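You operate a simulated robot arm through the tools that you are given. There is no shell and no other tool.

You are at the controls of a simulated two-armed robot. One attempt, no reset.

## Task
Zero the blue gauge on the 24.0 mm plug.
Fine: switch the gauge on first; put the plug back and switch off after. Set down upright: what you pick out.

It is judged by the outcome, as a careful person would: the job done as asked, and still so three seconds after it is handed in. It fails if anything else is knocked over, pushed out of place, dropped, spilled or broken.

## Robot
Two 7-joint arms with fingered hands on one trunk that stands fixed in place. Base frame: the origin is at the foot of the trunk, x ahead of it, y to its left, z up. Lengths are in m, angles in rad, forces in N, time in s.
The left shoulder is at [0.07, 0.145, 1.212], the right one opposite. With the tool pointing down near the work surface each hand reaches from about 0.4 to 0.78 m from the base axis, measured 20 degrees to its own side. Payload 3.5 kg a hand.
Tool frame (each hand has its own): the origin (TCP) lies between the finger pads and is the grasp point; the fingertips stand 0.025 m ahead of it; z points along the fingers, y is the line along which they close. The gripper opens to 0.088 m. The gripper's body begins 0.029 m behind the TCP. The gripper is a hand of 4 fingers: y runs from the thumb to the fingers, the wrist lies at [-0.013, -0.097, -0.162] in the tool frame, and closing takes about 1.5 s.
Orientation is that of the tool frame in the base frame, as a unit quaternion [w, x, y, z]. With the fingers straight down and the wrist toward the robot, the tool's x, y and z point along [0, 1, 0], [1, 0, 0] and [0, 0, -1] of the base frame.

## Interface
- The arms move only by the tool jog_arm. It takes "left_targets", "right_targets" or both (then of equal length, played together; a hand with none holds still); each is a list of rows, each a list of 7 numbers: the shift along the tool's x, y, z in m, then the turn, a rotation vector about the tool's x, y, z in rad, then the finger opening in m, from 0 to 0.088. In form: [[x, y, z, rx, ry, rz, hand], ...]. A call has 1 to 20 rows; each row shifts and turns the commanded pose from where the row before left it, along the tool's axes as they then stand. A row lasts 0.2 s, in which the tool goes at most 0.05 m and 0.15 rad; a call with a longer step from one row to the next is refused whole, and so is a gripper value outside its range. A pose out of reach is approached as far as the arm can. The call stops where the force on the tool passes 40 N (or 10 N more than at its start, if that is more) or the arm is blocked; 0.2 s more then pass. The fingers move at their own pace (about 0.045 m/s each) and stop on an object; they squeeze with about 32 N. The grip force told is the motor's: it shows also when the fingers shut on nothing. Time passes only in rows, and 0.2 s behind the last, so rows that do not move let the fingers close. It gives the time, the measured TCP pose, the force on the tool (base axes), the opening and the grip force at its end, in the units of the frame above (readings bear some noise), with the torque about the TCP (base axes, N m) and any sound that the robot's microphone picked up.
- Cameras (640 x 400 px; columns grow to the right, rows downward): "scene" is now at [0.1256, 0.0402, 1.5236]; the picture's right is [0.48, -0.88, 0.00], its down [-0.56, -0.30, -0.77] and it looks along [0.68, 0.37, -0.64] (base axes); focal length 308 px, centre (320, 200). "left" rides on the left gripper at [-0.064, -0.083, -0.098] in its tool frame; the picture's right is [-0.62, -0.37, 0.69], its down [0.71, -0.63, 0.30] and it looks along [0.32, 0.68, 0.65] (tool axes); focal length 265 px, centre (320, 200). "right" rides on the right gripper at [0.064, -0.083, -0.098] in its tool frame; the picture's right is [-0.62, 0.37, -0.69], its down [-0.71, -0.63, 0.30] and it looks along [-0.32, 0.68, 0.65] (tool axes); focal length 265 px, centre (320, 200). There is no depth. A picture from a camera that has moved, and an enlarged one, comes with that camera's place and axes in the base frame and with its lens.
- grab_frame(camera): a new picture of that camera. No time passes.
- slide_trunk(by): slides the trunk up (or, below 0, down) by that many m; the arms and the scene camera ride with it, the base frame stays. It gives what a move gives, with no picture.
- set_grasp(shape, hand): the hand has 4 fingers and takes this shape, open, in about a second: jaw (thumb against the fingers, like two jaws); tri (thumb and two fingers); tip (a fingertip pinch); poke (one finger out to press); point (the index stretched); flat (the hand flat); cup (the hand cupped); fist (a fist). The gripper value then closes the fingers along that shape, each until it touches; the sizes above hold for jaw. It gives what a move gives, with no picture.
- aim_head(pan, tilt): turns the head with the scene camera to pan (to the left, within 1.501 rad either way) and tilt (down, from -0.506 to 1.204), counted from straight ahead of the robot. It gives what a move gives.
- inspect(camera, box): a new picture of the part [left, top, right, bottom] of that camera's present view, enlarged. No time passes.
- finish_job(): hands the job in; it is judged then, once.

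Places have to be worked out from the pictures, the camera data and where the tool is seen. Open the grippers and draw the arms clear of the work before you hand the job in, unless the task says otherwise.

The tools are called by a JSON object that holds its "api" and its "payload". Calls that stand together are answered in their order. jog_arm: Moves the arms, as the interface text tells. Its arguments: {"type":"object","properties":{"left_targets":{"type":"array"},"right_targets":{"type":"array"}},"required":[]} The other tools are called the same way: slide_trunk (by) slides the trunk up or down; set_grasp (shape, hand) gives the hand a shape; aim_head (pan, tilt) turns the head that bears the scene camera; grab_frame (camera) takes a picture; inspect (camera, box) takes an enlarged picture of a part of a camera's view; finish_job () hands the job in.

At the start:

```text
clock: 0.0
left_ee_pos: [0.4004, 0.3947, 1.3015]
left_orientation: [0.001, 0.707, 0.707, -0.001]
left_ft_force: [0.0, 0.1, 0.2]
left_wrist_torque: [-0.02, 0.02, -0.01]
left_grip_width: 0.0878
left_grasp_force: 0.0
left_shape: jaw
right_ee_pos: [0.4915, -0.0011, 1.333]
right_orientation: [0.0, 0.707, 0.707, 0.0]
right_ft_force: [0.3, 0.4, 0.0]
right_wrist_torque: [-0.03, -0.04, 0.02]
right_grip_width: 0.0876
right_grasp_force: 0.0
right_shape: jaw
trunk travel left (down, up): [-0.775, 0.065]
head pan, tilt: [0.496, 0.693]
```

scene: 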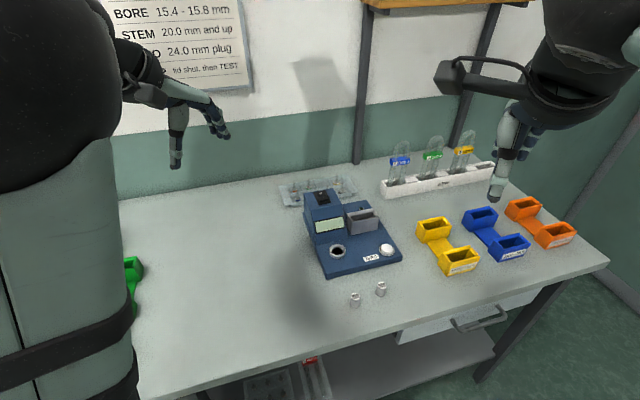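
right: 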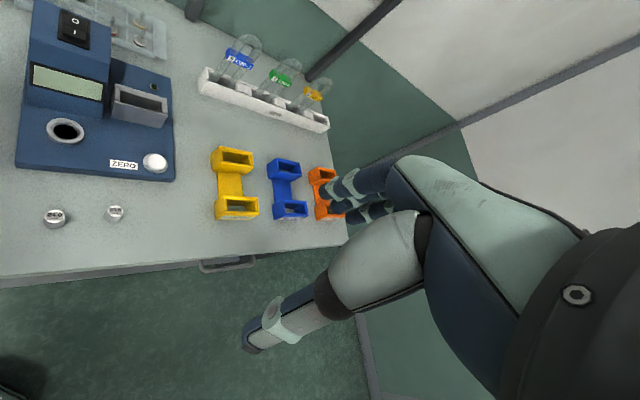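
left: 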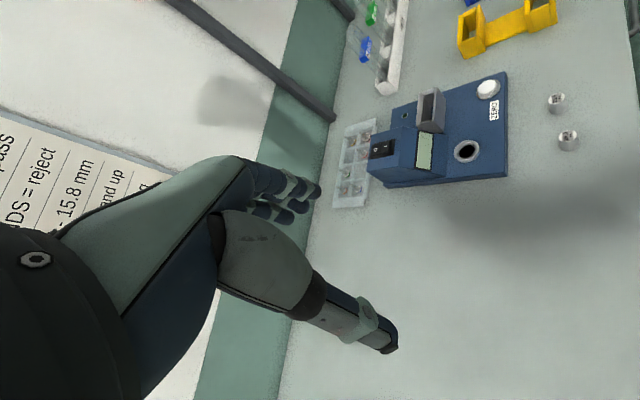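

The pictures show a blue gauge with a rocker switch, a display, a bore, a lidded pocket and a ZERO button. A wall card gives rules. I'll look closer at the card, the gauge and the parts.

{"api": "inspect", "payload": {"camera": "scene", "box": [100, 0, 260, 100]}}

{"api": "inspect", "payload": {"camera": "scene", "box": [270, 170, 430, 270]}}

{"api": "inspect", "payload": {"camera": "right", "box": [0, 0, 200, 125]}}

{"api": "inspect", "payload": {"camera": "right", "box": [0, 125, 200, 250]}}

{"api": "inspect", "payload": {"camera": "scene", "box": [330, 270, 410, 320]}}

{"api": "inspect", "payload": {"camera": "left", "box": [320, 70, 520, 195]}}

```text
4.00 times, centred on (180, 50) of scene
camera zoom: at [0.1256, 0.0402, 1.5236], right [0.48, -0.88, 0.0], down [-0.56, -0.3, -0.77], along [0.68, 0.37, -0.64], focal length 1232 px, centre (880, 800)
```

zoom: 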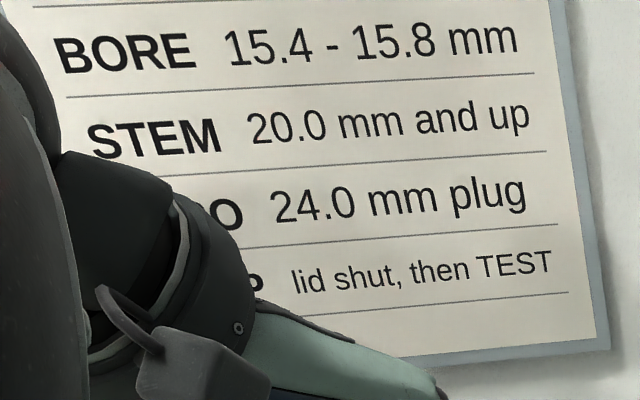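

```text
4.00 times, centred on (350, 220) of scene
camera zoom: at [0.1256, 0.0402, 1.5236], right [0.48, -0.88, 0.0], down [-0.56, -0.3, -0.77], along [0.68, 0.37, -0.64], focal length 1232 px, centre (200, 120)
```

zoom: 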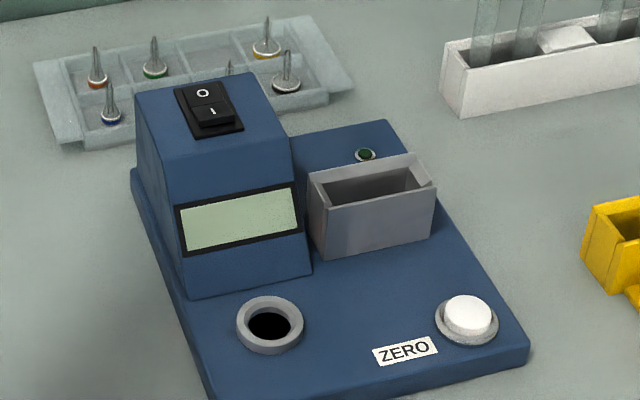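

```text
3.20 times, centred on (100, 62) of right
camera zoom: at [0.4072, 0.0629, 1.4307], right [0.37, -0.62, 0.69], down [-0.63, -0.71, -0.3], along [0.68, -0.32, -0.65], focal length 849 px, centre (1024, 640)
```

zoom: 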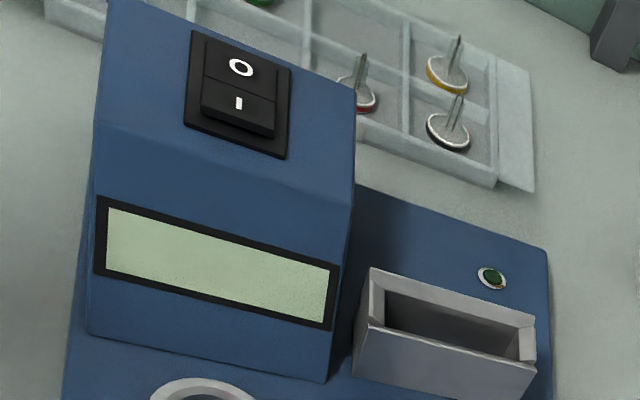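

```text
3.20 times, centred on (100, 188) of right
camera zoom: at [0.4072, 0.0629, 1.4307], right [0.37, -0.62, 0.69], down [-0.63, -0.71, -0.3], along [0.68, -0.32, -0.65], focal length 849 px, centre (1024, 240)
```

zoom: 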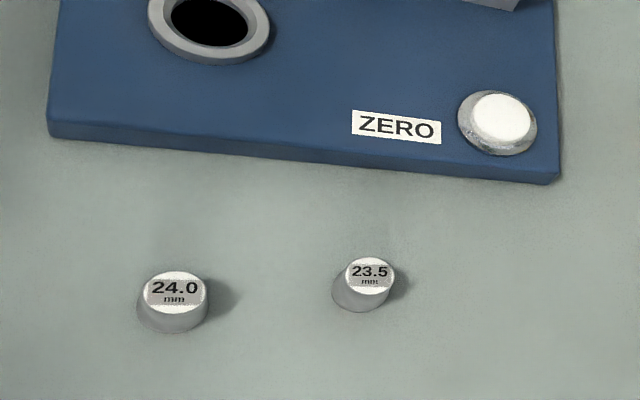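

```text
8.00 times, centred on (370, 295) of scene
camera zoom: at [0.1256, 0.0402, 1.5236], right [0.48, -0.88, 0.0], down [-0.56, -0.3, -0.77], along [0.68, 0.37, -0.64], focal length 2465 px, centre (-80, -560)
```

zoom: 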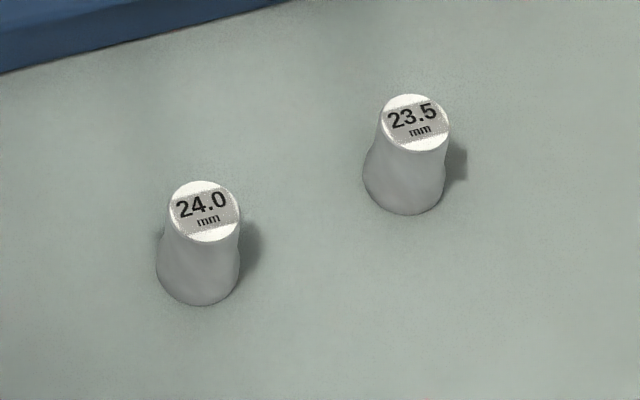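

```text
3.20 times, centred on (420, 132) of left
camera zoom: at [0.3166, 0.3286, 1.3994], right [-0.37, -0.62, -0.69], down [-0.63, 0.71, -0.3], along [0.68, 0.32, -0.65], focal length 849 px, centre (0, 416)
```

zoom: 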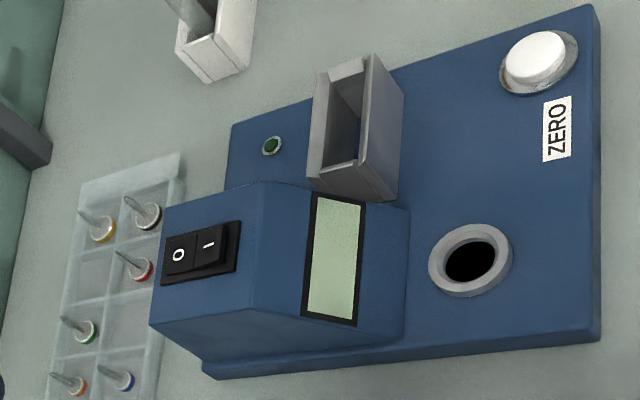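

The display is blank and the LED is dark, so the gauge is off with the "O" side pressed. By triangulation, the 24.0 plug's top is near (0.509, 0.160, 0.921), the bore ring top near (0.610, 0.253, 0.918), the ZERO button near (0.680, 0.145, 0.915) and the rocker near (0.704, 0.347, 0.994). I'll put the left hand in poke shape and find where its fingertip ends up.

{"api": "set_grasp", "payload": {"hand": "left", "shape": "poke"}}

{"api": "grab_frame", "payload": {"camera": "left"}}

{"api": "grab_frame", "payload": {"camera": "scene"}}

{"api": "grab_frame", "payload": {"camera": "right"}}

```text
clock: 0.9
left_ee_pos: [0.4002, 0.3953, 1.3018]
left_orientation: [0.001, 0.707, 0.708, -0.001]
left_ft_force: [0.6, 0.5, 0.3]
left_wrist_torque: [0.0, -0.02, -0.01]
left_grip_width: 0.0
left_grasp_force: 0.0
left_shape: poke
right_ee_pos: [0.4909, -0.0003, 1.333]
right_orientation: [0.0, 0.708, 0.706, 0.0]
right_ft_force: [-0.1, 0.0, 0.0]
right_wrist_torque: [0.0, -0.02, -0.01]
right_grip_width: 0.0877
right_grasp_force: 0.0
right_shape: jaw
trunk travel left (down, up): [-0.775, 0.065]
head pan, tilt: [0.496, 0.693]
```

```text
taken
camera left: at [0.3166, 0.3286, 1.3994], right [-0.37, -0.62, -0.69], down [-0.63, 0.71, -0.3], along [0.68, 0.32, -0.65], focal length 265 px, centre (320, 200)
```

left: 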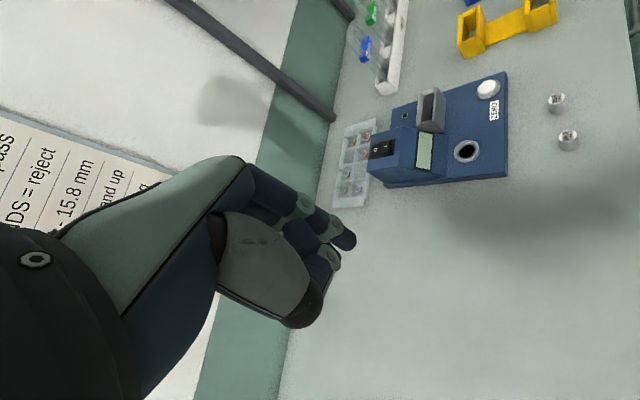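

```text
taken
camera scene: at [0.1256, 0.0402, 1.5236], right [0.48, -0.88, 0.0], down [-0.56, -0.3, -0.77], along [0.68, 0.37, -0.64], focal length 308 px, centre (320, 200)
```

scene: 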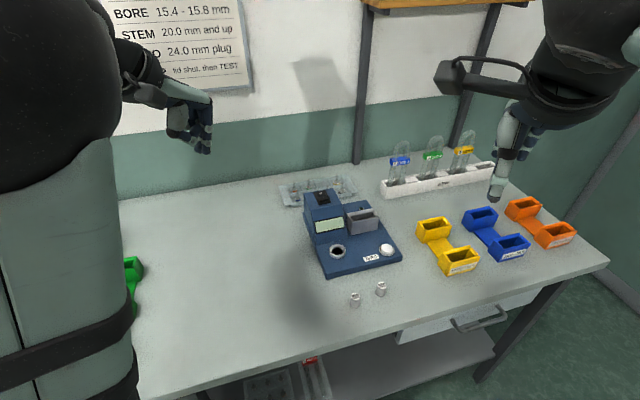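

```text
taken
camera right: at [0.4072, 0.0628, 1.4307], right [0.37, -0.62, 0.69], down [-0.63, -0.71, -0.3], along [0.68, -0.32, -0.65], focal length 265 px, centre (320, 200)
```

right: 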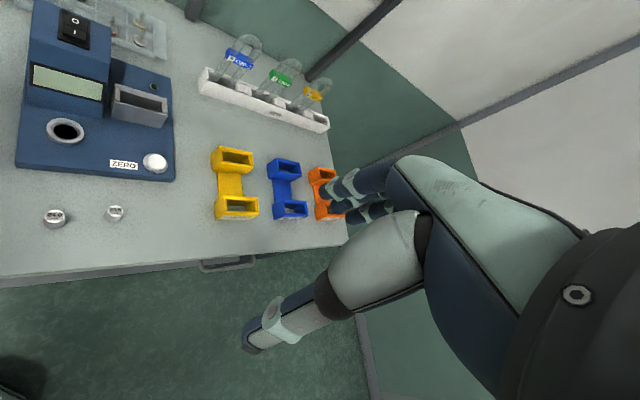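

The hand is now mostly curled. I'll zoom in on it from both cameras to find the extended fingertip.

{"api": "inspect", "payload": {"camera": "left", "box": [200, 150, 400, 350]}}

{"api": "inspect", "payload": {"camera": "scene", "box": [140, 60, 240, 160]}}

```text
2.00 times, centred on (300, 250) of left
camera zoom: at [0.3166, 0.3286, 1.3994], right [-0.37, -0.62, -0.69], down [-0.63, 0.71, -0.3], along [0.68, 0.32, -0.65], focal length 531 px, centre (360, 100)
```

zoom: 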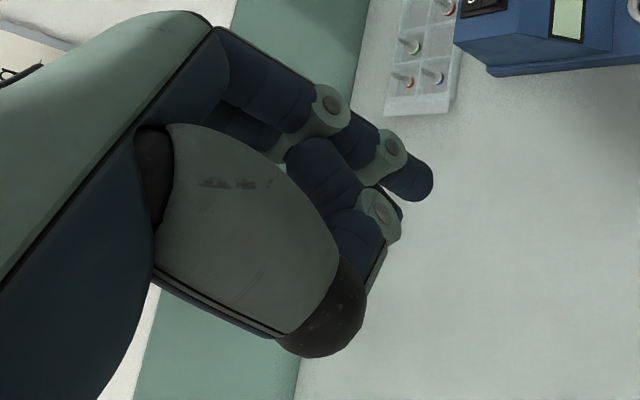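

```text
4.00 times, centred on (190, 110) of scene
camera zoom: at [0.1256, 0.0402, 1.5236], right [0.48, -0.88, 0.0], down [-0.56, -0.3, -0.77], along [0.68, 0.37, -0.64], focal length 1232 px, centre (840, 560)
```

zoom: 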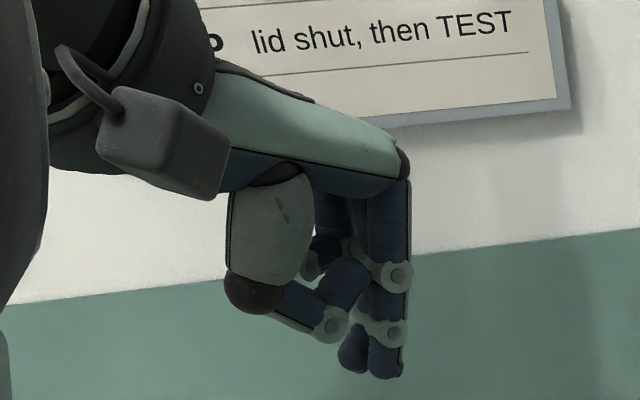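

In poke the extended fingertip appears to be about 25 mm ahead of the TCP and shifted about 6 mm toward tool −x. I'll move part of the way toward a point above the switch, staying high, and look at the hand again.

{"api": "jog_arm", "payload": {"left_targets": [[0, 0.03, 0.0, 0, 0, 0, 0], [-0.006, 0.035, 0.01, 0, 0, 0, 0], [-0.006, 0.035, 0.01, 0, 0, 0, 0], [-0.006, 0.035, 0.015, 0, 0, 0, 0], [-0.006, 0.035, 0.015, 0, 0, 0, 0], [-0.006, 0.035, 0.02, 0, 0, 0, 0], [-0.006, 0.035, 0.02, 0, 0, 0, 0], [-0.006, 0.03, 0.02, 0, 0, 0, 0], [-0.006, 0.027, 0.02, 0, 0, 0, 0], [0, 0, 0.02, 0, 0, 0, 0]]}}

{"api": "grab_frame", "payload": {"camera": "scene"}}

{"api": "grab_frame", "payload": {"camera": "left"}}

{"api": "grab_frame", "payload": {"camera": "right"}}

```text
clock: 3.1
left_ee_pos: [0.699, 0.3453, 1.1507]
left_orientation: [0.0, 0.707, 0.708, 0.001]
left_ft_force: [-0.4, -0.1, -0.4]
left_wrist_torque: [0.0, 0.02, 0.03]
left_grip_width: 0.0
left_grasp_force: 0.1
left_shape: poke
right_ee_pos: [0.4919, 0.0003, 1.3329]
right_orientation: [0.0, 0.707, 0.707, 0.0]
right_ft_force: [-0.1, 0.5, 0.1]
right_wrist_torque: [0.01, 0.0, 0.0]
right_grip_width: 0.0876
right_grasp_force: 0.1
right_shape: jaw
trunk travel left (down, up): [-0.775, 0.065]
head pan, tilt: [0.496, 0.693]
```

```text
taken
camera scene: at [0.1254, 0.0404, 1.5236], right [0.48, -0.88, 0.0], down [-0.56, -0.3, -0.77], along [0.68, 0.37, -0.64], focal length 308 px, centre (320, 200)
```

scene: 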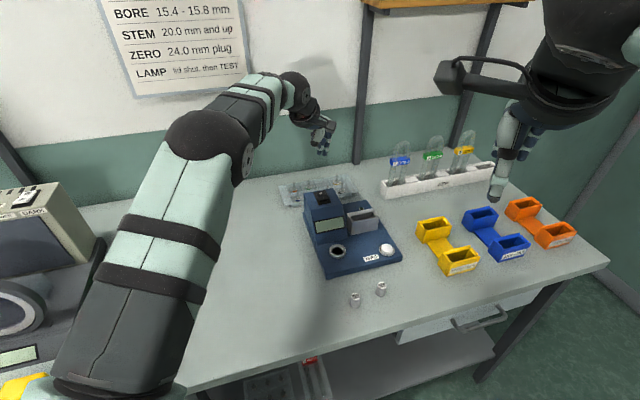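

```text
taken
camera left: at [0.6151, 0.281, 1.2486], right [-0.37, -0.62, -0.69], down [-0.63, 0.71, -0.3], along [0.68, 0.32, -0.65], focal length 265 px, centre (320, 200)
```

left: 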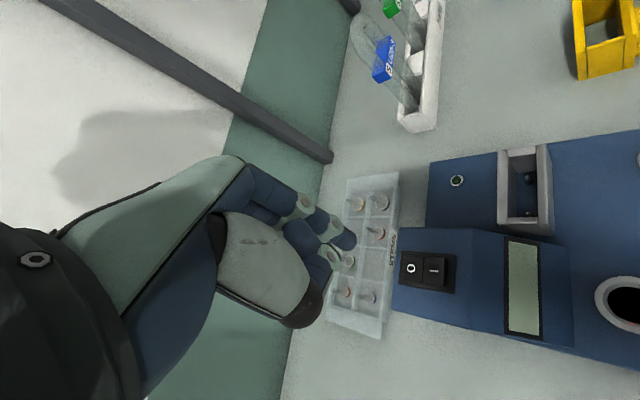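

```text
taken
camera right: at [0.407, 0.0631, 1.4308], right [0.37, -0.62, 0.69], down [-0.63, -0.71, -0.3], along [0.68, -0.32, -0.65], focal length 265 px, centre (320, 200)
```

right: 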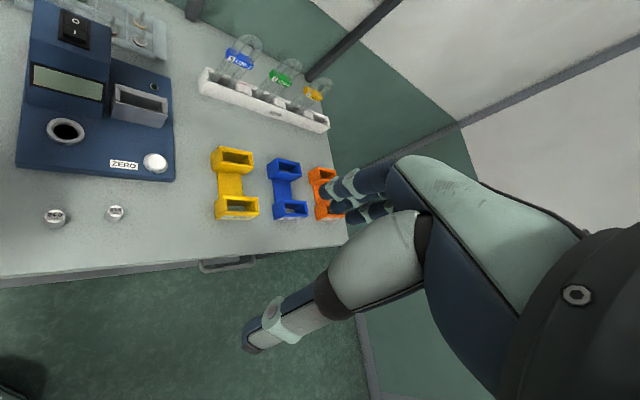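

The arm reached (0.699, 0.345, 1.151). I'll zoom in on the hand in the scene view to see which finger sticks out.

{"api": "inspect", "payload": {"camera": "scene", "box": [270, 90, 370, 190]}}

{"api": "inspect", "payload": {"camera": "left", "box": [260, 140, 480, 360]}}

```text
4.00 times, centred on (320, 140) of scene
camera zoom: at [0.1254, 0.0404, 1.5236], right [0.48, -0.88, 0.0], down [-0.56, -0.3, -0.77], along [0.68, 0.37, -0.64], focal length 1232 px, centre (320, 440)
```

zoom: 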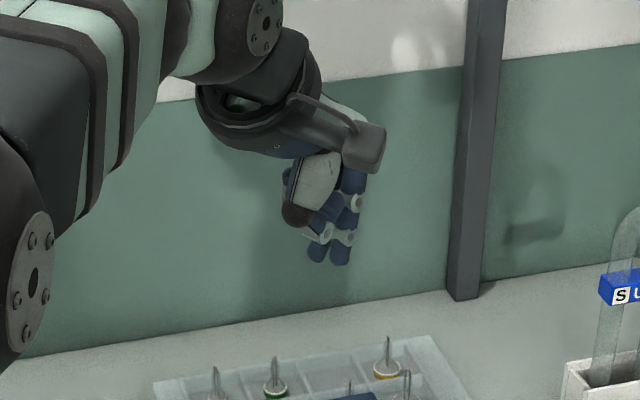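

```text
1.82 times, centred on (370, 250) of left
camera zoom: at [0.6151, 0.281, 1.2486], right [-0.37, -0.62, -0.69], down [-0.63, 0.71, -0.3], along [0.68, 0.32, -0.65], focal length 483 px, centre (229, 109)
```

zoom: 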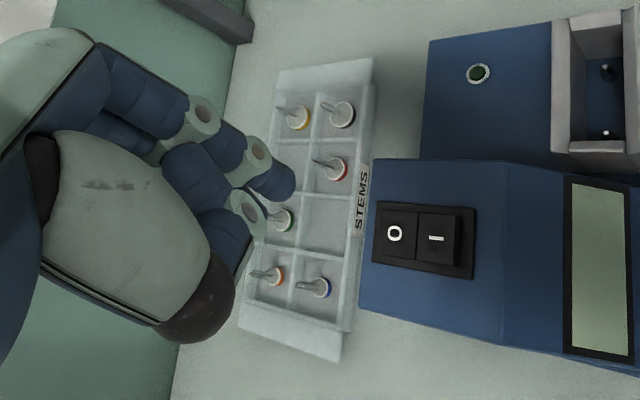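

Two fingertips look visible, so I'll zoom in further on the hand.

{"api": "inspect", "payload": {"camera": "scene", "box": [330, 120, 374, 164]}}

{"api": "inspect", "payload": {"camera": "scene", "box": [332, 118, 372, 163]}}

{"api": "inspect", "payload": {"camera": "scene", "box": [295, 115, 345, 165]}}

```text
9.09 times, centred on (352, 142) of scene
camera zoom: at [0.1254, 0.0404, 1.5236], right [0.48, -0.88, 0.0], down [-0.56, -0.3, -0.77], along [0.68, 0.37, -0.64], focal length 2801 px, centre (29, 727)
```

zoom: 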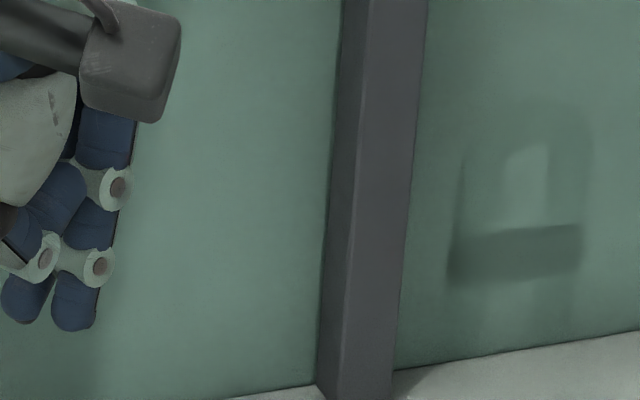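

```text
8.89 times, centred on (352, 140) of scene
camera zoom: at [0.1254, 0.0404, 1.5236], right [0.48, -0.88, 0.0], down [-0.56, -0.3, -0.77], along [0.68, 0.37, -0.64], focal length 2738 px, centre (36, 729)
```

zoom: 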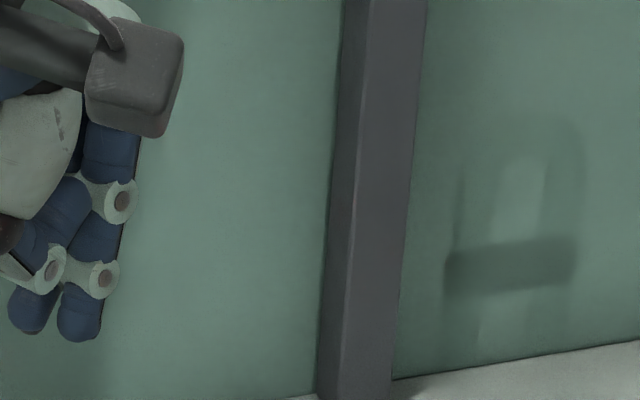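

```text
8.00 times, centred on (320, 140) of scene
camera zoom: at [0.1254, 0.0404, 1.5236], right [0.48, -0.88, 0.0], down [-0.56, -0.3, -0.77], along [0.68, 0.37, -0.64], focal length 2465 px, centre (320, 680)
```

zoom: 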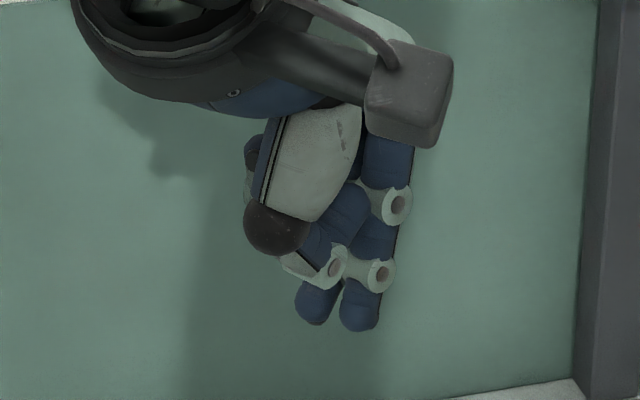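

Both the index and the middle fingertip are out in poke. I'll try the "point" shape to see whether it gives one clean fingertip.

{"api": "set_grasp", "payload": {"hand": "left", "shape": "point"}}

{"api": "inspect", "payload": {"camera": "scene", "box": [295, 115, 345, 165]}}

{"api": "inspect", "payload": {"camera": "left", "box": [200, 140, 420, 360]}}

```text
clock: 4.0
left_ee_pos: [0.6987, 0.3463, 1.1514]
left_orientation: [0.0, 0.707, 0.708, 0.0]
left_ft_force: [-0.7, 0.2, 0.2]
left_wrist_torque: [0.01, 0.03, -0.01]
left_grip_width: 0.0
left_grasp_force: 0.1
left_shape: point
right_ee_pos: [0.4903, -0.0008, 1.3311]
right_orientation: [0.0, 0.707, 0.708, 0.0]
right_ft_force: [0.9, -0.1, -0.3]
right_wrist_torque: [-0.03, 0.0, -0.02]
right_grip_width: 0.0874
right_grasp_force: 0.0
right_shape: jaw
trunk travel left (down, up): [-0.775, 0.065]
head pan, tilt: [0.496, 0.693]
```

```text
8.00 times, centred on (320, 140) of scene
camera zoom: at [0.1257, 0.0401, 1.5236], right [0.48, -0.88, 0.0], down [-0.56, -0.3, -0.77], along [0.68, 0.37, -0.64], focal length 2465 px, centre (320, 680)
```

zoom: 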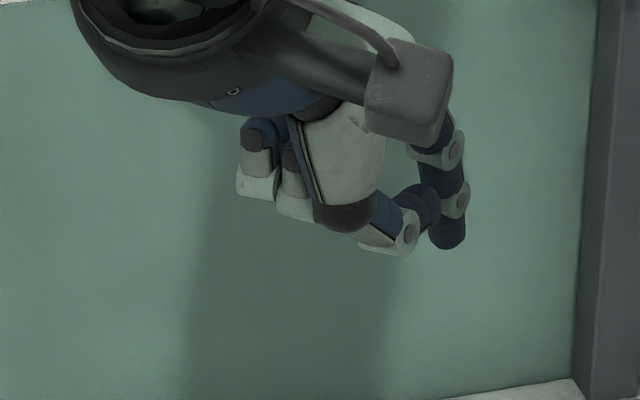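

```text
1.82 times, centred on (310, 250) of left
camera zoom: at [0.6151, 0.2806, 1.2491], right [-0.37, -0.62, -0.69], down [-0.63, 0.71, -0.3], along [0.68, 0.32, -0.65], focal length 483 px, centre (338, 109)
```

zoom: 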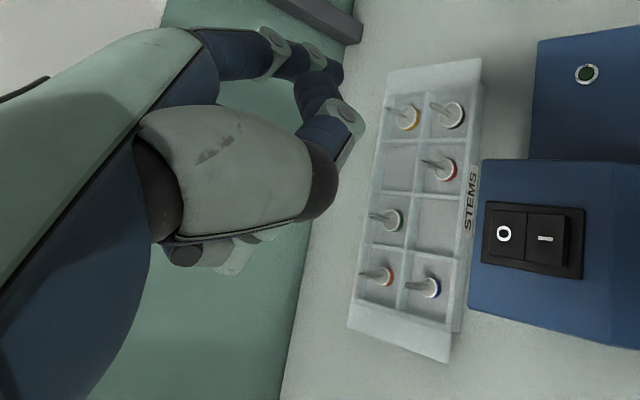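

Point stretches the index forward, not down, so I'll go back to poke. With the default yaw both poke tips fit on the "I" half. I'll put the TCP over (0.697, 0.339) and come down to about 12 mm above the rocker.

{"api": "set_grasp", "payload": {"hand": "left", "shape": "poke"}}

{"api": "jog_arm", "payload": {"left_targets": [[-0.007, -0.002, 0.02, 0, 0, 0, 0], [0, 0, 0.03, 0, 0, 0, 0], [0, 0, 0.03, 0, 0, 0, 0], [0, 0, 0.025, 0, 0, 0, 0], [0, 0, 0.009, 0, 0, 0, 0]]}}

{"api": "inspect", "payload": {"camera": "scene", "box": [280, 140, 380, 240]}}

{"api": "grab_frame", "payload": {"camera": "left"}}

{"api": "grab_frame", "payload": {"camera": "right"}}

```text
clock: 4.9
left_ee_pos: [0.6981, 0.3456, 1.15]
left_orientation: [0.0, 0.707, 0.707, 0.0]
left_ft_force: [0.9, 0.5, -0.7]
left_wrist_torque: [0.03, -0.02, 0.01]
left_grip_width: 0.0002
left_grasp_force: 0.2
left_shape: poke
right_ee_pos: [0.4898, -0.001, 1.3318]
right_orientation: [0.001, 0.707, 0.707, 0.0]
right_ft_force: [-0.7, 0.0, -0.7]
right_wrist_torque: [-0.02, 0.02, 0.01]
right_grip_width: 0.0876
right_grasp_force: 0.1
right_shape: jaw
trunk travel left (down, up): [-0.775, 0.065]
head pan, tilt: [0.496, 0.693]
```

```text
clock: 6.1
left_ee_pos: [0.6946, 0.3403, 1.0387]
left_orientation: [0.0, 0.707, 0.707, 0.0]
left_ft_force: [0.0, 0.4, -0.6]
left_wrist_torque: [0.0, -0.01, 0.01]
left_grip_width: 0.0
left_grasp_force: 0.0
left_shape: poke
right_ee_pos: [0.4909, -0.001, 1.333]
right_orientation: [0.0, 0.707, 0.708, 0.0]
right_ft_force: [1.0, 0.2, -0.7]
right_wrist_torque: [0.03, -0.01, 0.03]
right_grip_width: 0.0876
right_grasp_force: 0.1
right_shape: jaw
trunk travel left (down, up): [-0.775, 0.065]
head pan, tilt: [0.496, 0.693]
```

```text
4.00 times, centred on (330, 190) of scene
camera zoom: at [0.1258, 0.0401, 1.5236], right [0.48, -0.88, 0.0], down [-0.56, -0.3, -0.77], along [0.68, 0.37, -0.64], focal length 1232 px, centre (280, 240)
```

zoom: 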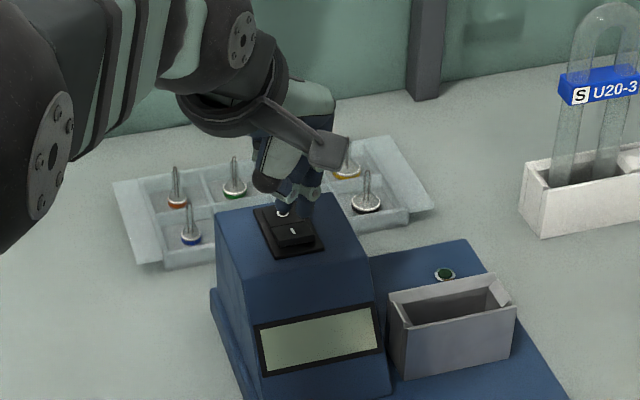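

```text
taken
camera left: at [0.6111, 0.2735, 1.1361], right [-0.37, -0.62, -0.69], down [-0.63, 0.71, -0.3], along [0.68, 0.32, -0.65], focal length 265 px, centre (320, 200)
```

left: 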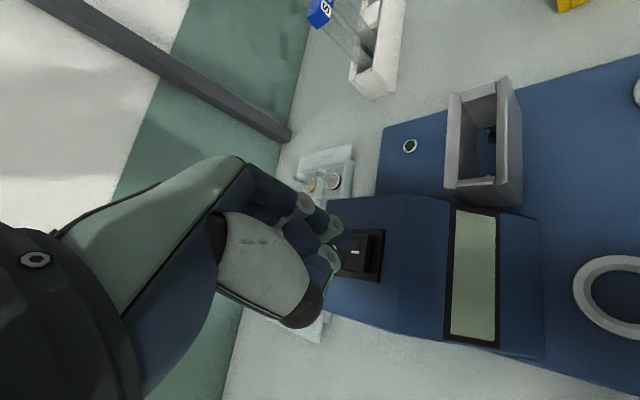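

```text
taken
camera right: at [0.4074, 0.0628, 1.4307], right [0.37, -0.62, 0.69], down [-0.63, -0.71, -0.3], along [0.68, -0.32, -0.65], focal length 265 px, centre (320, 200)
```

right: 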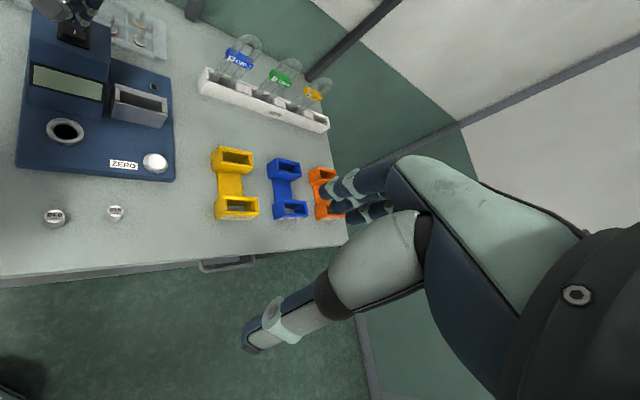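

I'll zoom closely on the fingertips and rocker to check alignment before pressing.

{"api": "inspect", "payload": {"camera": "scene", "box": [335, 170, 375, 210]}}

{"api": "inspect", "payload": {"camera": "left", "box": [280, 180, 400, 300]}}

{"api": "inspect", "payload": {"camera": "right", "box": [30, 0, 120, 60]}}

```text
10.00 times, centred on (355, 190) of scene
camera zoom: at [0.1258, 0.0401, 1.5236], right [0.48, -0.88, 0.0], down [-0.56, -0.3, -0.77], along [0.68, 0.37, -0.64], focal length 3081 px, centre (-30, 300)
```

zoom: 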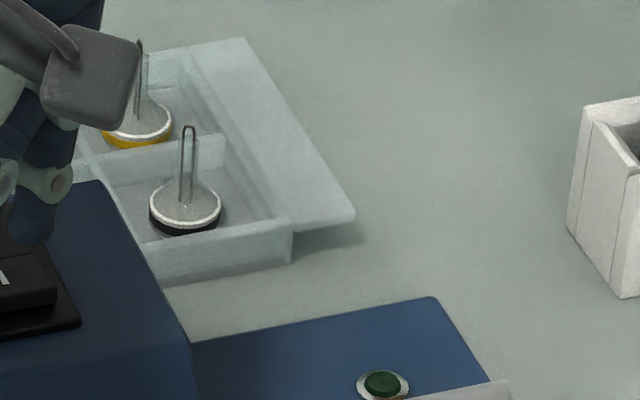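

```text
3.33 times, centred on (340, 240) of left
camera zoom: at [0.6111, 0.2735, 1.1361], right [-0.37, -0.62, -0.69], down [-0.63, 0.71, -0.3], along [0.68, 0.32, -0.65], focal length 885 px, centre (253, 67)
```

zoom: 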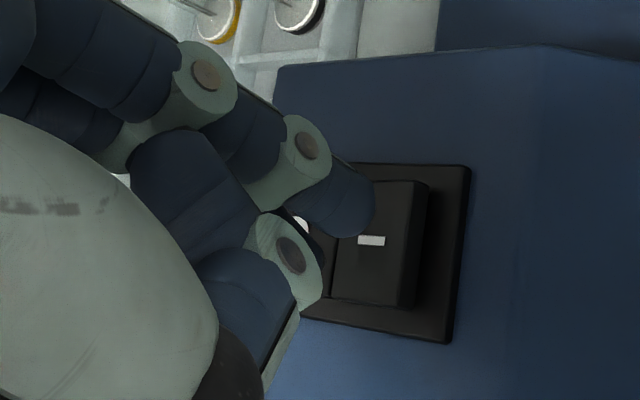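

```text
6.67 times, centred on (75, 30) of right
camera zoom: at [0.4074, 0.0628, 1.4307], right [0.37, -0.62, 0.69], down [-0.63, -0.71, -0.3], along [0.68, -0.32, -0.65], focal length 1769 px, centre (1953, 1333)
```

zoom: 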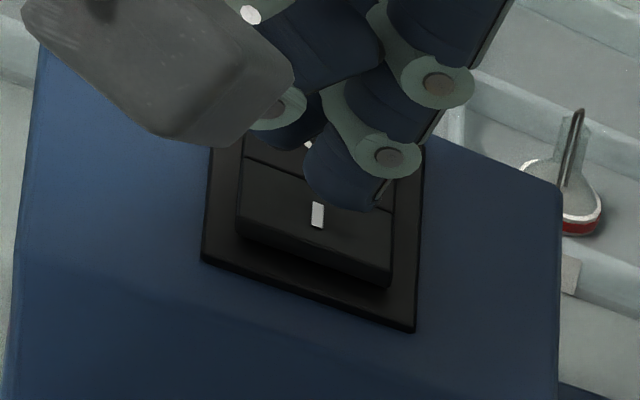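

Both close views put the index tip close to the outer edge of the "I" half. I'll shift about 4 mm back toward the I mark, lower 7 mm and check again.

{"api": "jog_arm", "payload": {"left_targets": [[0.002, 0.003, 0, 0, 0, 0, 0], [0, 0, 0.007, 0, 0, 0, 0]]}}

{"api": "inspect", "payload": {"camera": "left", "box": [280, 180, 400, 300]}}

{"api": "inspect", "payload": {"camera": "right", "box": [30, 0, 120, 60]}}

{"api": "inspect", "payload": {"camera": "scene", "box": [295, 165, 345, 215]}}

```text
clock: 6.7
left_ee_pos: [0.6976, 0.3413, 1.0312]
left_orientation: [0.0, 0.707, 0.707, 0.0]
left_ft_force: [0.5, -0.6, -1.4]
left_wrist_torque: [-0.01, 0.0, 0.01]
left_grip_width: 0.0
left_grasp_force: 0.1
left_shape: poke
right_ee_pos: [0.4912, -0.0003, 1.3311]
right_orientation: [0.0, 0.707, 0.707, 0.0]
right_ft_force: [0.8, -0.4, 0.0]
right_wrist_torque: [-0.01, -0.02, 0.04]
right_grip_width: 0.0876
right_grasp_force: 0.1
right_shape: jaw
trunk travel left (down, up): [-0.775, 0.065]
head pan, tilt: [0.496, 0.693]
```

```text
3.33 times, centred on (340, 240) of left
camera zoom: at [0.615, 0.2758, 1.1293], right [-0.37, -0.62, -0.69], down [-0.63, 0.71, -0.3], along [0.68, 0.32, -0.65], focal length 885 px, centre (253, 67)
```

zoom: 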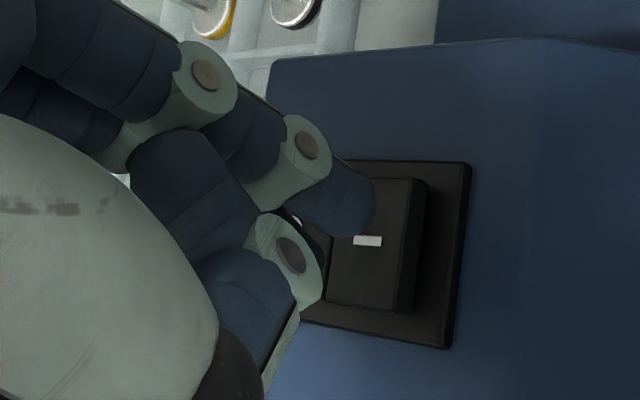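

```text
6.67 times, centred on (75, 30) of right
camera zoom: at [0.4076, 0.063, 1.4306], right [0.37, -0.62, 0.69], down [-0.63, -0.71, -0.3], along [0.68, -0.32, -0.65], focal length 1769 px, centre (1953, 1333)
```

zoom: 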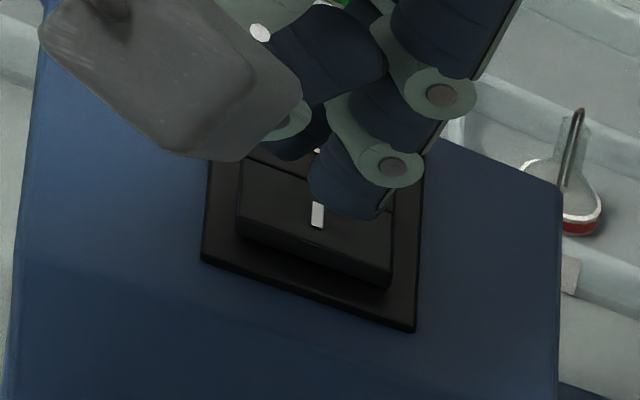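

```text
8.00 times, centred on (320, 190) of scene
camera zoom: at [0.126, 0.0403, 1.5236], right [0.48, -0.88, 0.0], down [-0.56, -0.3, -0.77], along [0.68, 0.37, -0.64], focal length 2465 px, centre (320, 280)
```

zoom: 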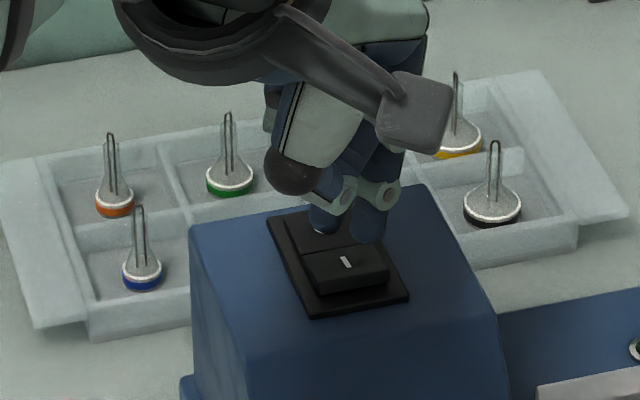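

Both tips now look to be over the outer part of the "I" half. I'll press down in small steps and check the force and sound.

{"api": "jog_arm", "payload": {"left_targets": [[0, 0, 0.003, 0, 0, 0, 0], [0, 0, 0.003, 0, 0, 0, 0], [0, 0, 0.002, 0, 0, 0, 0], [0, 0, 0.002, 0, 0, 0, 0], [0, 0, 0.002, 0, 0, 0, 0], [0, 0, 0.002, 0, 0, 0, 0]]}}

{"api": "inspect", "payload": {"camera": "scene", "box": [295, 165, 345, 245]}}

{"api": "inspect", "payload": {"camera": "left", "box": [280, 180, 400, 300]}}

```text
clock: 8.1
left_ee_pos: [0.6971, 0.3397, 1.0166]
left_orientation: [0.001, 0.707, 0.707, 0.0]
left_ft_force: [-1.2, -0.1, 0.3]
left_wrist_torque: [0.01, -0.02, -0.05]
left_grip_width: 0.0
left_grasp_force: 0.0
left_shape: poke
right_ee_pos: [0.49, -0.0006, 1.3327]
right_orientation: [0.0, 0.707, 0.707, 0.0]
right_ft_force: [0.3, -0.3, 0.7]
right_wrist_torque: [0.01, -0.01, -0.02]
right_grip_width: 0.0876
right_grasp_force: 0.1
right_shape: jaw
trunk travel left (down, up): [-0.775, 0.065]
head pan, tilt: [0.496, 0.693]
```

```text
5.00 times, centred on (320, 205) of scene
camera zoom: at [0.1257, 0.0402, 1.5236], right [0.48, -0.88, 0.0], down [-0.56, -0.3, -0.77], along [0.68, 0.37, -0.64], focal length 1540 px, centre (320, 175)
```

zoom: 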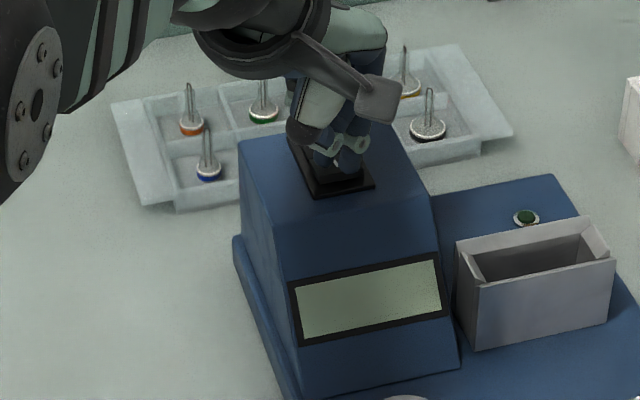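

```text
3.33 times, centred on (340, 240) of left
camera zoom: at [0.6147, 0.2756, 1.1145], right [-0.37, -0.62, -0.69], down [-0.63, 0.71, -0.3], along [0.68, 0.32, -0.65], focal length 885 px, centre (253, 67)
```

zoom: 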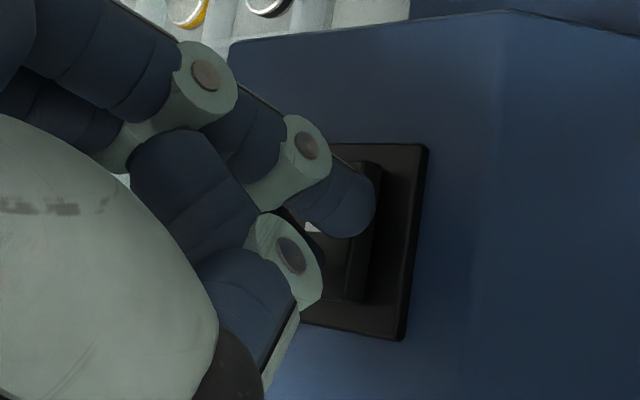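

There's no contact yet, and triangulating again with the nearer left camera puts the I mark at about (0.703, 0.342, 0.991). I'll lift slightly, shift 3 mm in x and y, and press down again.

{"api": "jog_arm", "payload": {"left_targets": [[0, 0, -0.006, 0, 0, 0, 0], [0.004, 0.004, 0, 0, 0, 0, 0], [0, 0, 0.005, 0, 0, 0, 0], [0, 0, 0.002, 0, 0, 0, 0], [0, 0, 0.002, 0, 0, 0, 0]]}}

{"api": "inspect", "payload": {"camera": "left", "box": [280, 180, 400, 300]}}

{"api": "inspect", "payload": {"camera": "right", "box": [30, 0, 120, 60]}}

```text
clock: 9.3
left_ee_pos: [0.7025, 0.3454, 1.0136]
left_orientation: [0.0, 0.707, 0.707, 0.0]
left_ft_force: [-0.3, -0.2, 1.3]
left_wrist_torque: [0.01, 0.02, 0.0]
left_grip_width: 0.0
left_grasp_force: 0.2
left_shape: poke
right_ee_pos: [0.4902, -0.0004, 1.3328]
right_orientation: [0.001, 0.707, 0.707, 0.0]
right_ft_force: [0.0, -0.1, -0.1]
right_wrist_torque: [0.04, 0.01, 0.01]
right_grip_width: 0.0879
right_grasp_force: 0.1
right_shape: jaw
trunk travel left (down, up): [-0.775, 0.065]
head pan, tilt: [0.496, 0.693]
```

```text
3.33 times, centred on (340, 240) of left
camera zoom: at [0.6188, 0.2795, 1.1116], right [-0.37, -0.62, -0.69], down [-0.63, 0.71, -0.3], along [0.68, 0.32, -0.65], focal length 885 px, centre (253, 67)
```

zoom: 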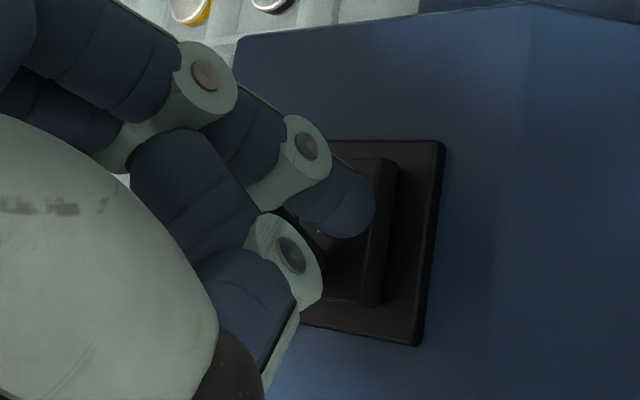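

```text
6.67 times, centred on (75, 30) of right
camera zoom: at [0.4072, 0.0629, 1.4307], right [0.37, -0.62, 0.69], down [-0.63, -0.71, -0.3], along [0.68, -0.32, -0.65], focal length 1769 px, centre (1953, 1333)
```

zoom: 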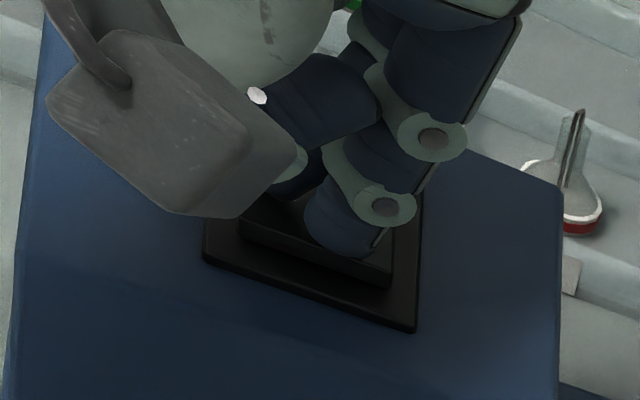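

The tip now sits on the "I" half and the force is still about 1 N. I'll keep pressing down in small steps.

{"api": "jog_arm", "payload": {"left_targets": [[0, 0, 0.0015, 0, 0, 0, 0], [0, 0, 0.0015, 0, 0, 0, 0], [0, 0, 0.0015, 0, 0, 0, 0], [0, 0, 0.0015, 0, 0, 0, 0]]}}

{"api": "inspect", "payload": {"camera": "scene", "box": [295, 165, 375, 245]}}

{"api": "inspect", "payload": {"camera": "right", "box": [0, 0, 150, 100]}}

```text
clock: 10.3
left_ee_pos: [0.702, 0.3439, 1.0115]
left_orientation: [0.002, 0.707, 0.707, 0.003]
left_ft_force: [3.0, -0.5, 11.3]
left_wrist_torque: [0.11, -0.03, -0.01]
left_grip_width: 0.0
left_grasp_force: 0.1
left_shape: poke
right_ee_pos: [0.4898, -0.0007, 1.334]
right_orientation: [0.0, 0.707, 0.707, 0.0]
right_ft_force: [-1.0, 0.7, 0.0]
right_wrist_torque: [-0.02, 0.02, -0.01]
right_grip_width: 0.0877
right_grasp_force: 0.1
right_shape: jaw
trunk travel left (down, up): [-0.775, 0.065]
head pan, tilt: [0.496, 0.693]
```

```text
5.00 times, centred on (335, 205) of scene
camera zoom: at [0.1238, 0.039, 1.524], right [0.48, -0.88, 0.0], down [-0.56, -0.3, -0.77], along [0.68, 0.37, -0.64], focal length 1540 px, centre (245, 175)
```

zoom: 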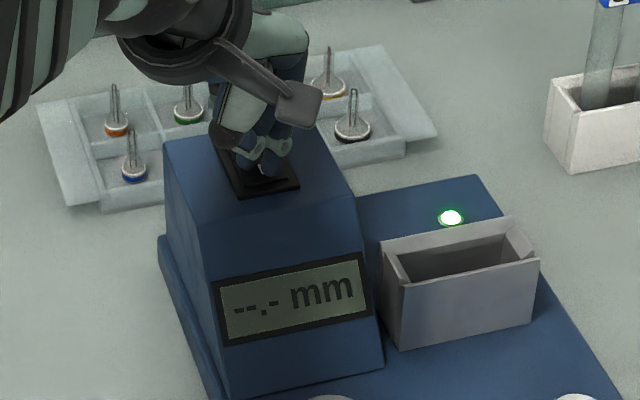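

```text
4.00 times, centred on (75, 50) of right
camera zoom: at [0.4056, 0.0618, 1.4315], right [0.37, -0.62, 0.69], down [-0.63, -0.71, -0.31], along [0.68, -0.32, -0.65], focal length 1062 px, centre (1300, 800)
```

zoom: 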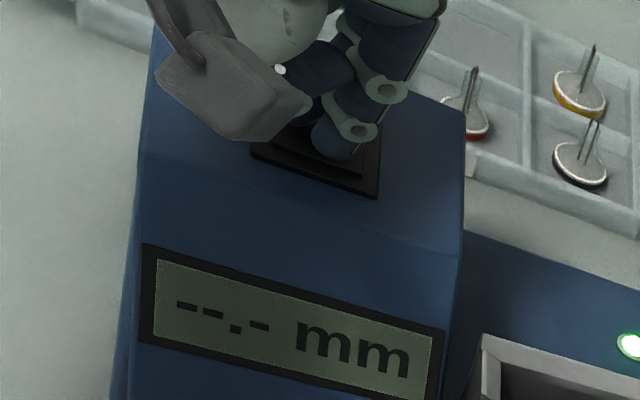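

The display now reads "--.- mm" and the LED is lit, so the gauge is on. I'll raise the hand, move above the 24.0 plug while still high, and go back to jaw shape.

{"api": "jog_arm", "payload": {"left_targets": [[0, 0, -0.03, 0, 0, 0, 0], [0, 0, -0.045, 0, 0, 0, 0], [0, 0, -0.045, 0, 0, 0, 0], [-0.0307, -0.0321, 0, 0, 0, 0, 0], [-0.0307, -0.0321, 0, 0, 0, 0, 0], [-0.0307, -0.0321, 0, 0, 0, 0, 0], [-0.0307, -0.0321, 0, 0, 0, 0, 0], [-0.0307, -0.0321, 0, 0, 0, 0, 0], [-0.0307, -0.0321, 0, 0, 0, 0, 0]]}}

{"api": "set_grasp", "payload": {"hand": "left", "shape": "jaw"}}

{"api": "grab_frame", "payload": {"camera": "scene"}}

{"api": "grab_frame", "payload": {"camera": "left"}}

{"api": "grab_frame", "payload": {"camera": "right"}}

```text
clock: 12.3
left_ee_pos: [0.5083, 0.1606, 1.1288]
left_orientation: [0.0, 0.707, 0.707, 0.001]
left_ft_force: [0.2, 0.6, 0.8]
left_wrist_torque: [0.02, -0.01, -0.01]
left_grip_width: 0.0
left_grasp_force: 0.1
left_shape: poke
right_ee_pos: [0.4887, -0.0025, 1.3333]
right_orientation: [-0.001, 0.708, 0.707, 0.002]
right_ft_force: [-0.2, -0.6, -0.3]
right_wrist_torque: [0.01, 0.01, 0.0]
right_grip_width: 0.0877
right_grasp_force: 0.0
right_shape: jaw
trunk travel left (down, up): [-0.775, 0.065]
head pan, tilt: [0.496, 0.693]
```

```text
clock: 13.2
left_ee_pos: [0.5102, 0.1618, 1.1276]
left_orientation: [0.0, 0.707, 0.707, -0.001]
left_ft_force: [0.4, -0.6, -0.3]
left_wrist_torque: [0.01, 0.01, 0.0]
left_grip_width: 0.088
left_grasp_force: 0.1
left_shape: jaw
right_ee_pos: [0.4908, -0.0017, 1.3316]
right_orientation: [0.0, 0.707, 0.707, 0.0]
right_ft_force: [0.9, -0.2, -0.1]
right_wrist_torque: [0.05, 0.0, -0.02]
right_grip_width: 0.0878
right_grasp_force: 0.0
right_shape: jaw
trunk travel left (down, up): [-0.775, 0.065]
head pan, tilt: [0.496, 0.693]
```

```text
taken
camera scene: at [0.126, 0.0404, 1.5236], right [0.48, -0.88, 0.0], down [-0.56, -0.3, -0.77], along [0.68, 0.37, -0.64], focal length 308 px, centre (320, 200)
```

scene: 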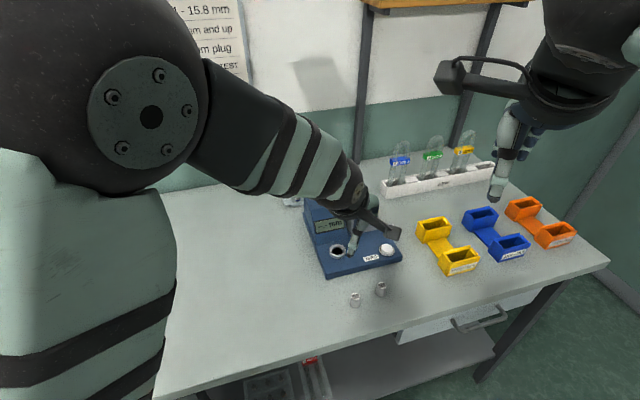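

```text
taken
camera left: at [0.4274, 0.0966, 1.2255], right [-0.37, -0.62, -0.69], down [-0.63, 0.71, -0.3], along [0.68, 0.32, -0.65], focal length 265 px, centre (320, 200)
```

left: 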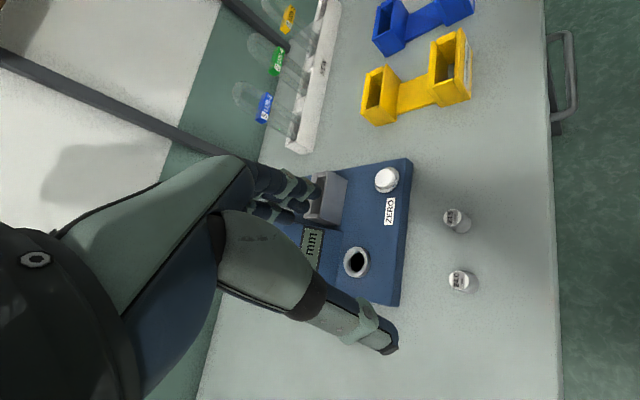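

```text
taken
camera right: at [0.4076, 0.0631, 1.4306], right [0.37, -0.62, 0.69], down [-0.63, -0.71, -0.3], along [0.68, -0.32, -0.65], focal length 265 px, centre (320, 200)
```

right: 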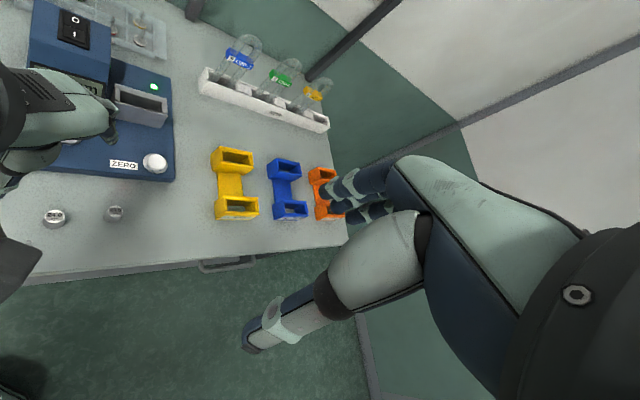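

The jaw is open above the plug area. I'll zoom in with the left camera to place the plugs more precisely from close up.

{"api": "inspect", "payload": {"camera": "left", "box": [420, 190, 500, 310]}}

{"api": "inspect", "payload": {"camera": "right", "box": [30, 190, 140, 240]}}

{"api": "inspect", "payload": {"camera": "left", "box": [270, 150, 430, 310]}}

```text
3.33 times, centred on (460, 250) of left
camera zoom: at [0.4274, 0.0966, 1.2255], right [-0.37, -0.62, -0.69], down [-0.63, 0.71, -0.3], along [0.68, 0.32, -0.65], focal length 885 px, centre (-147, 33)
```

zoom: 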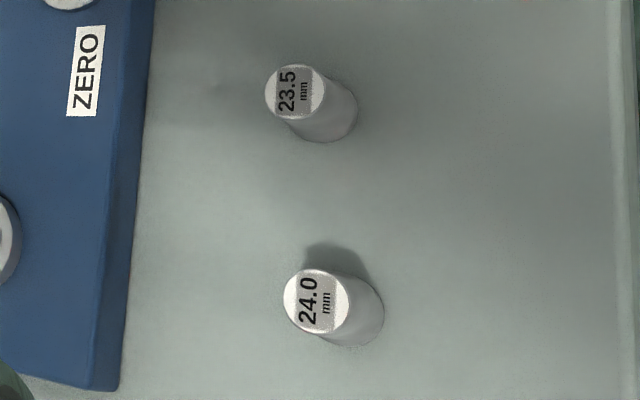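

```text
5.82 times, centred on (85, 215) of right
camera zoom: at [0.4076, 0.0631, 1.4306], right [0.37, -0.62, 0.69], down [-0.63, -0.71, -0.3], along [0.68, -0.32, -0.65], focal length 1544 px, centre (1687, 113)
```

zoom: 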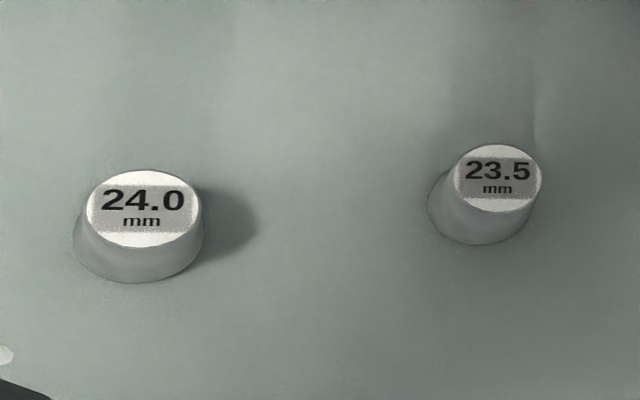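

```text
2.50 times, centred on (350, 230) of left
camera zoom: at [0.4274, 0.0966, 1.2255], right [-0.37, -0.62, -0.69], down [-0.63, 0.71, -0.3], along [0.68, 0.32, -0.65], focal length 664 px, centre (245, 125)
```

zoom: 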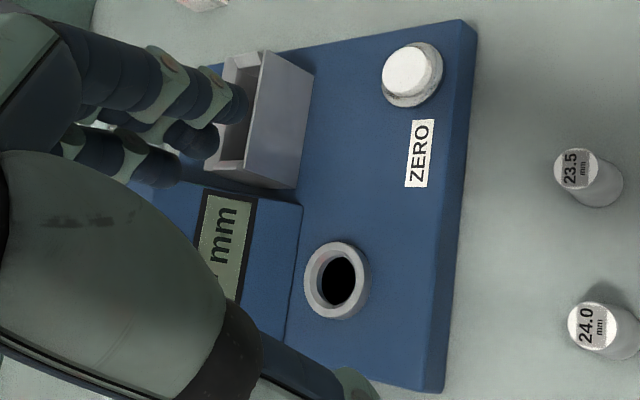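

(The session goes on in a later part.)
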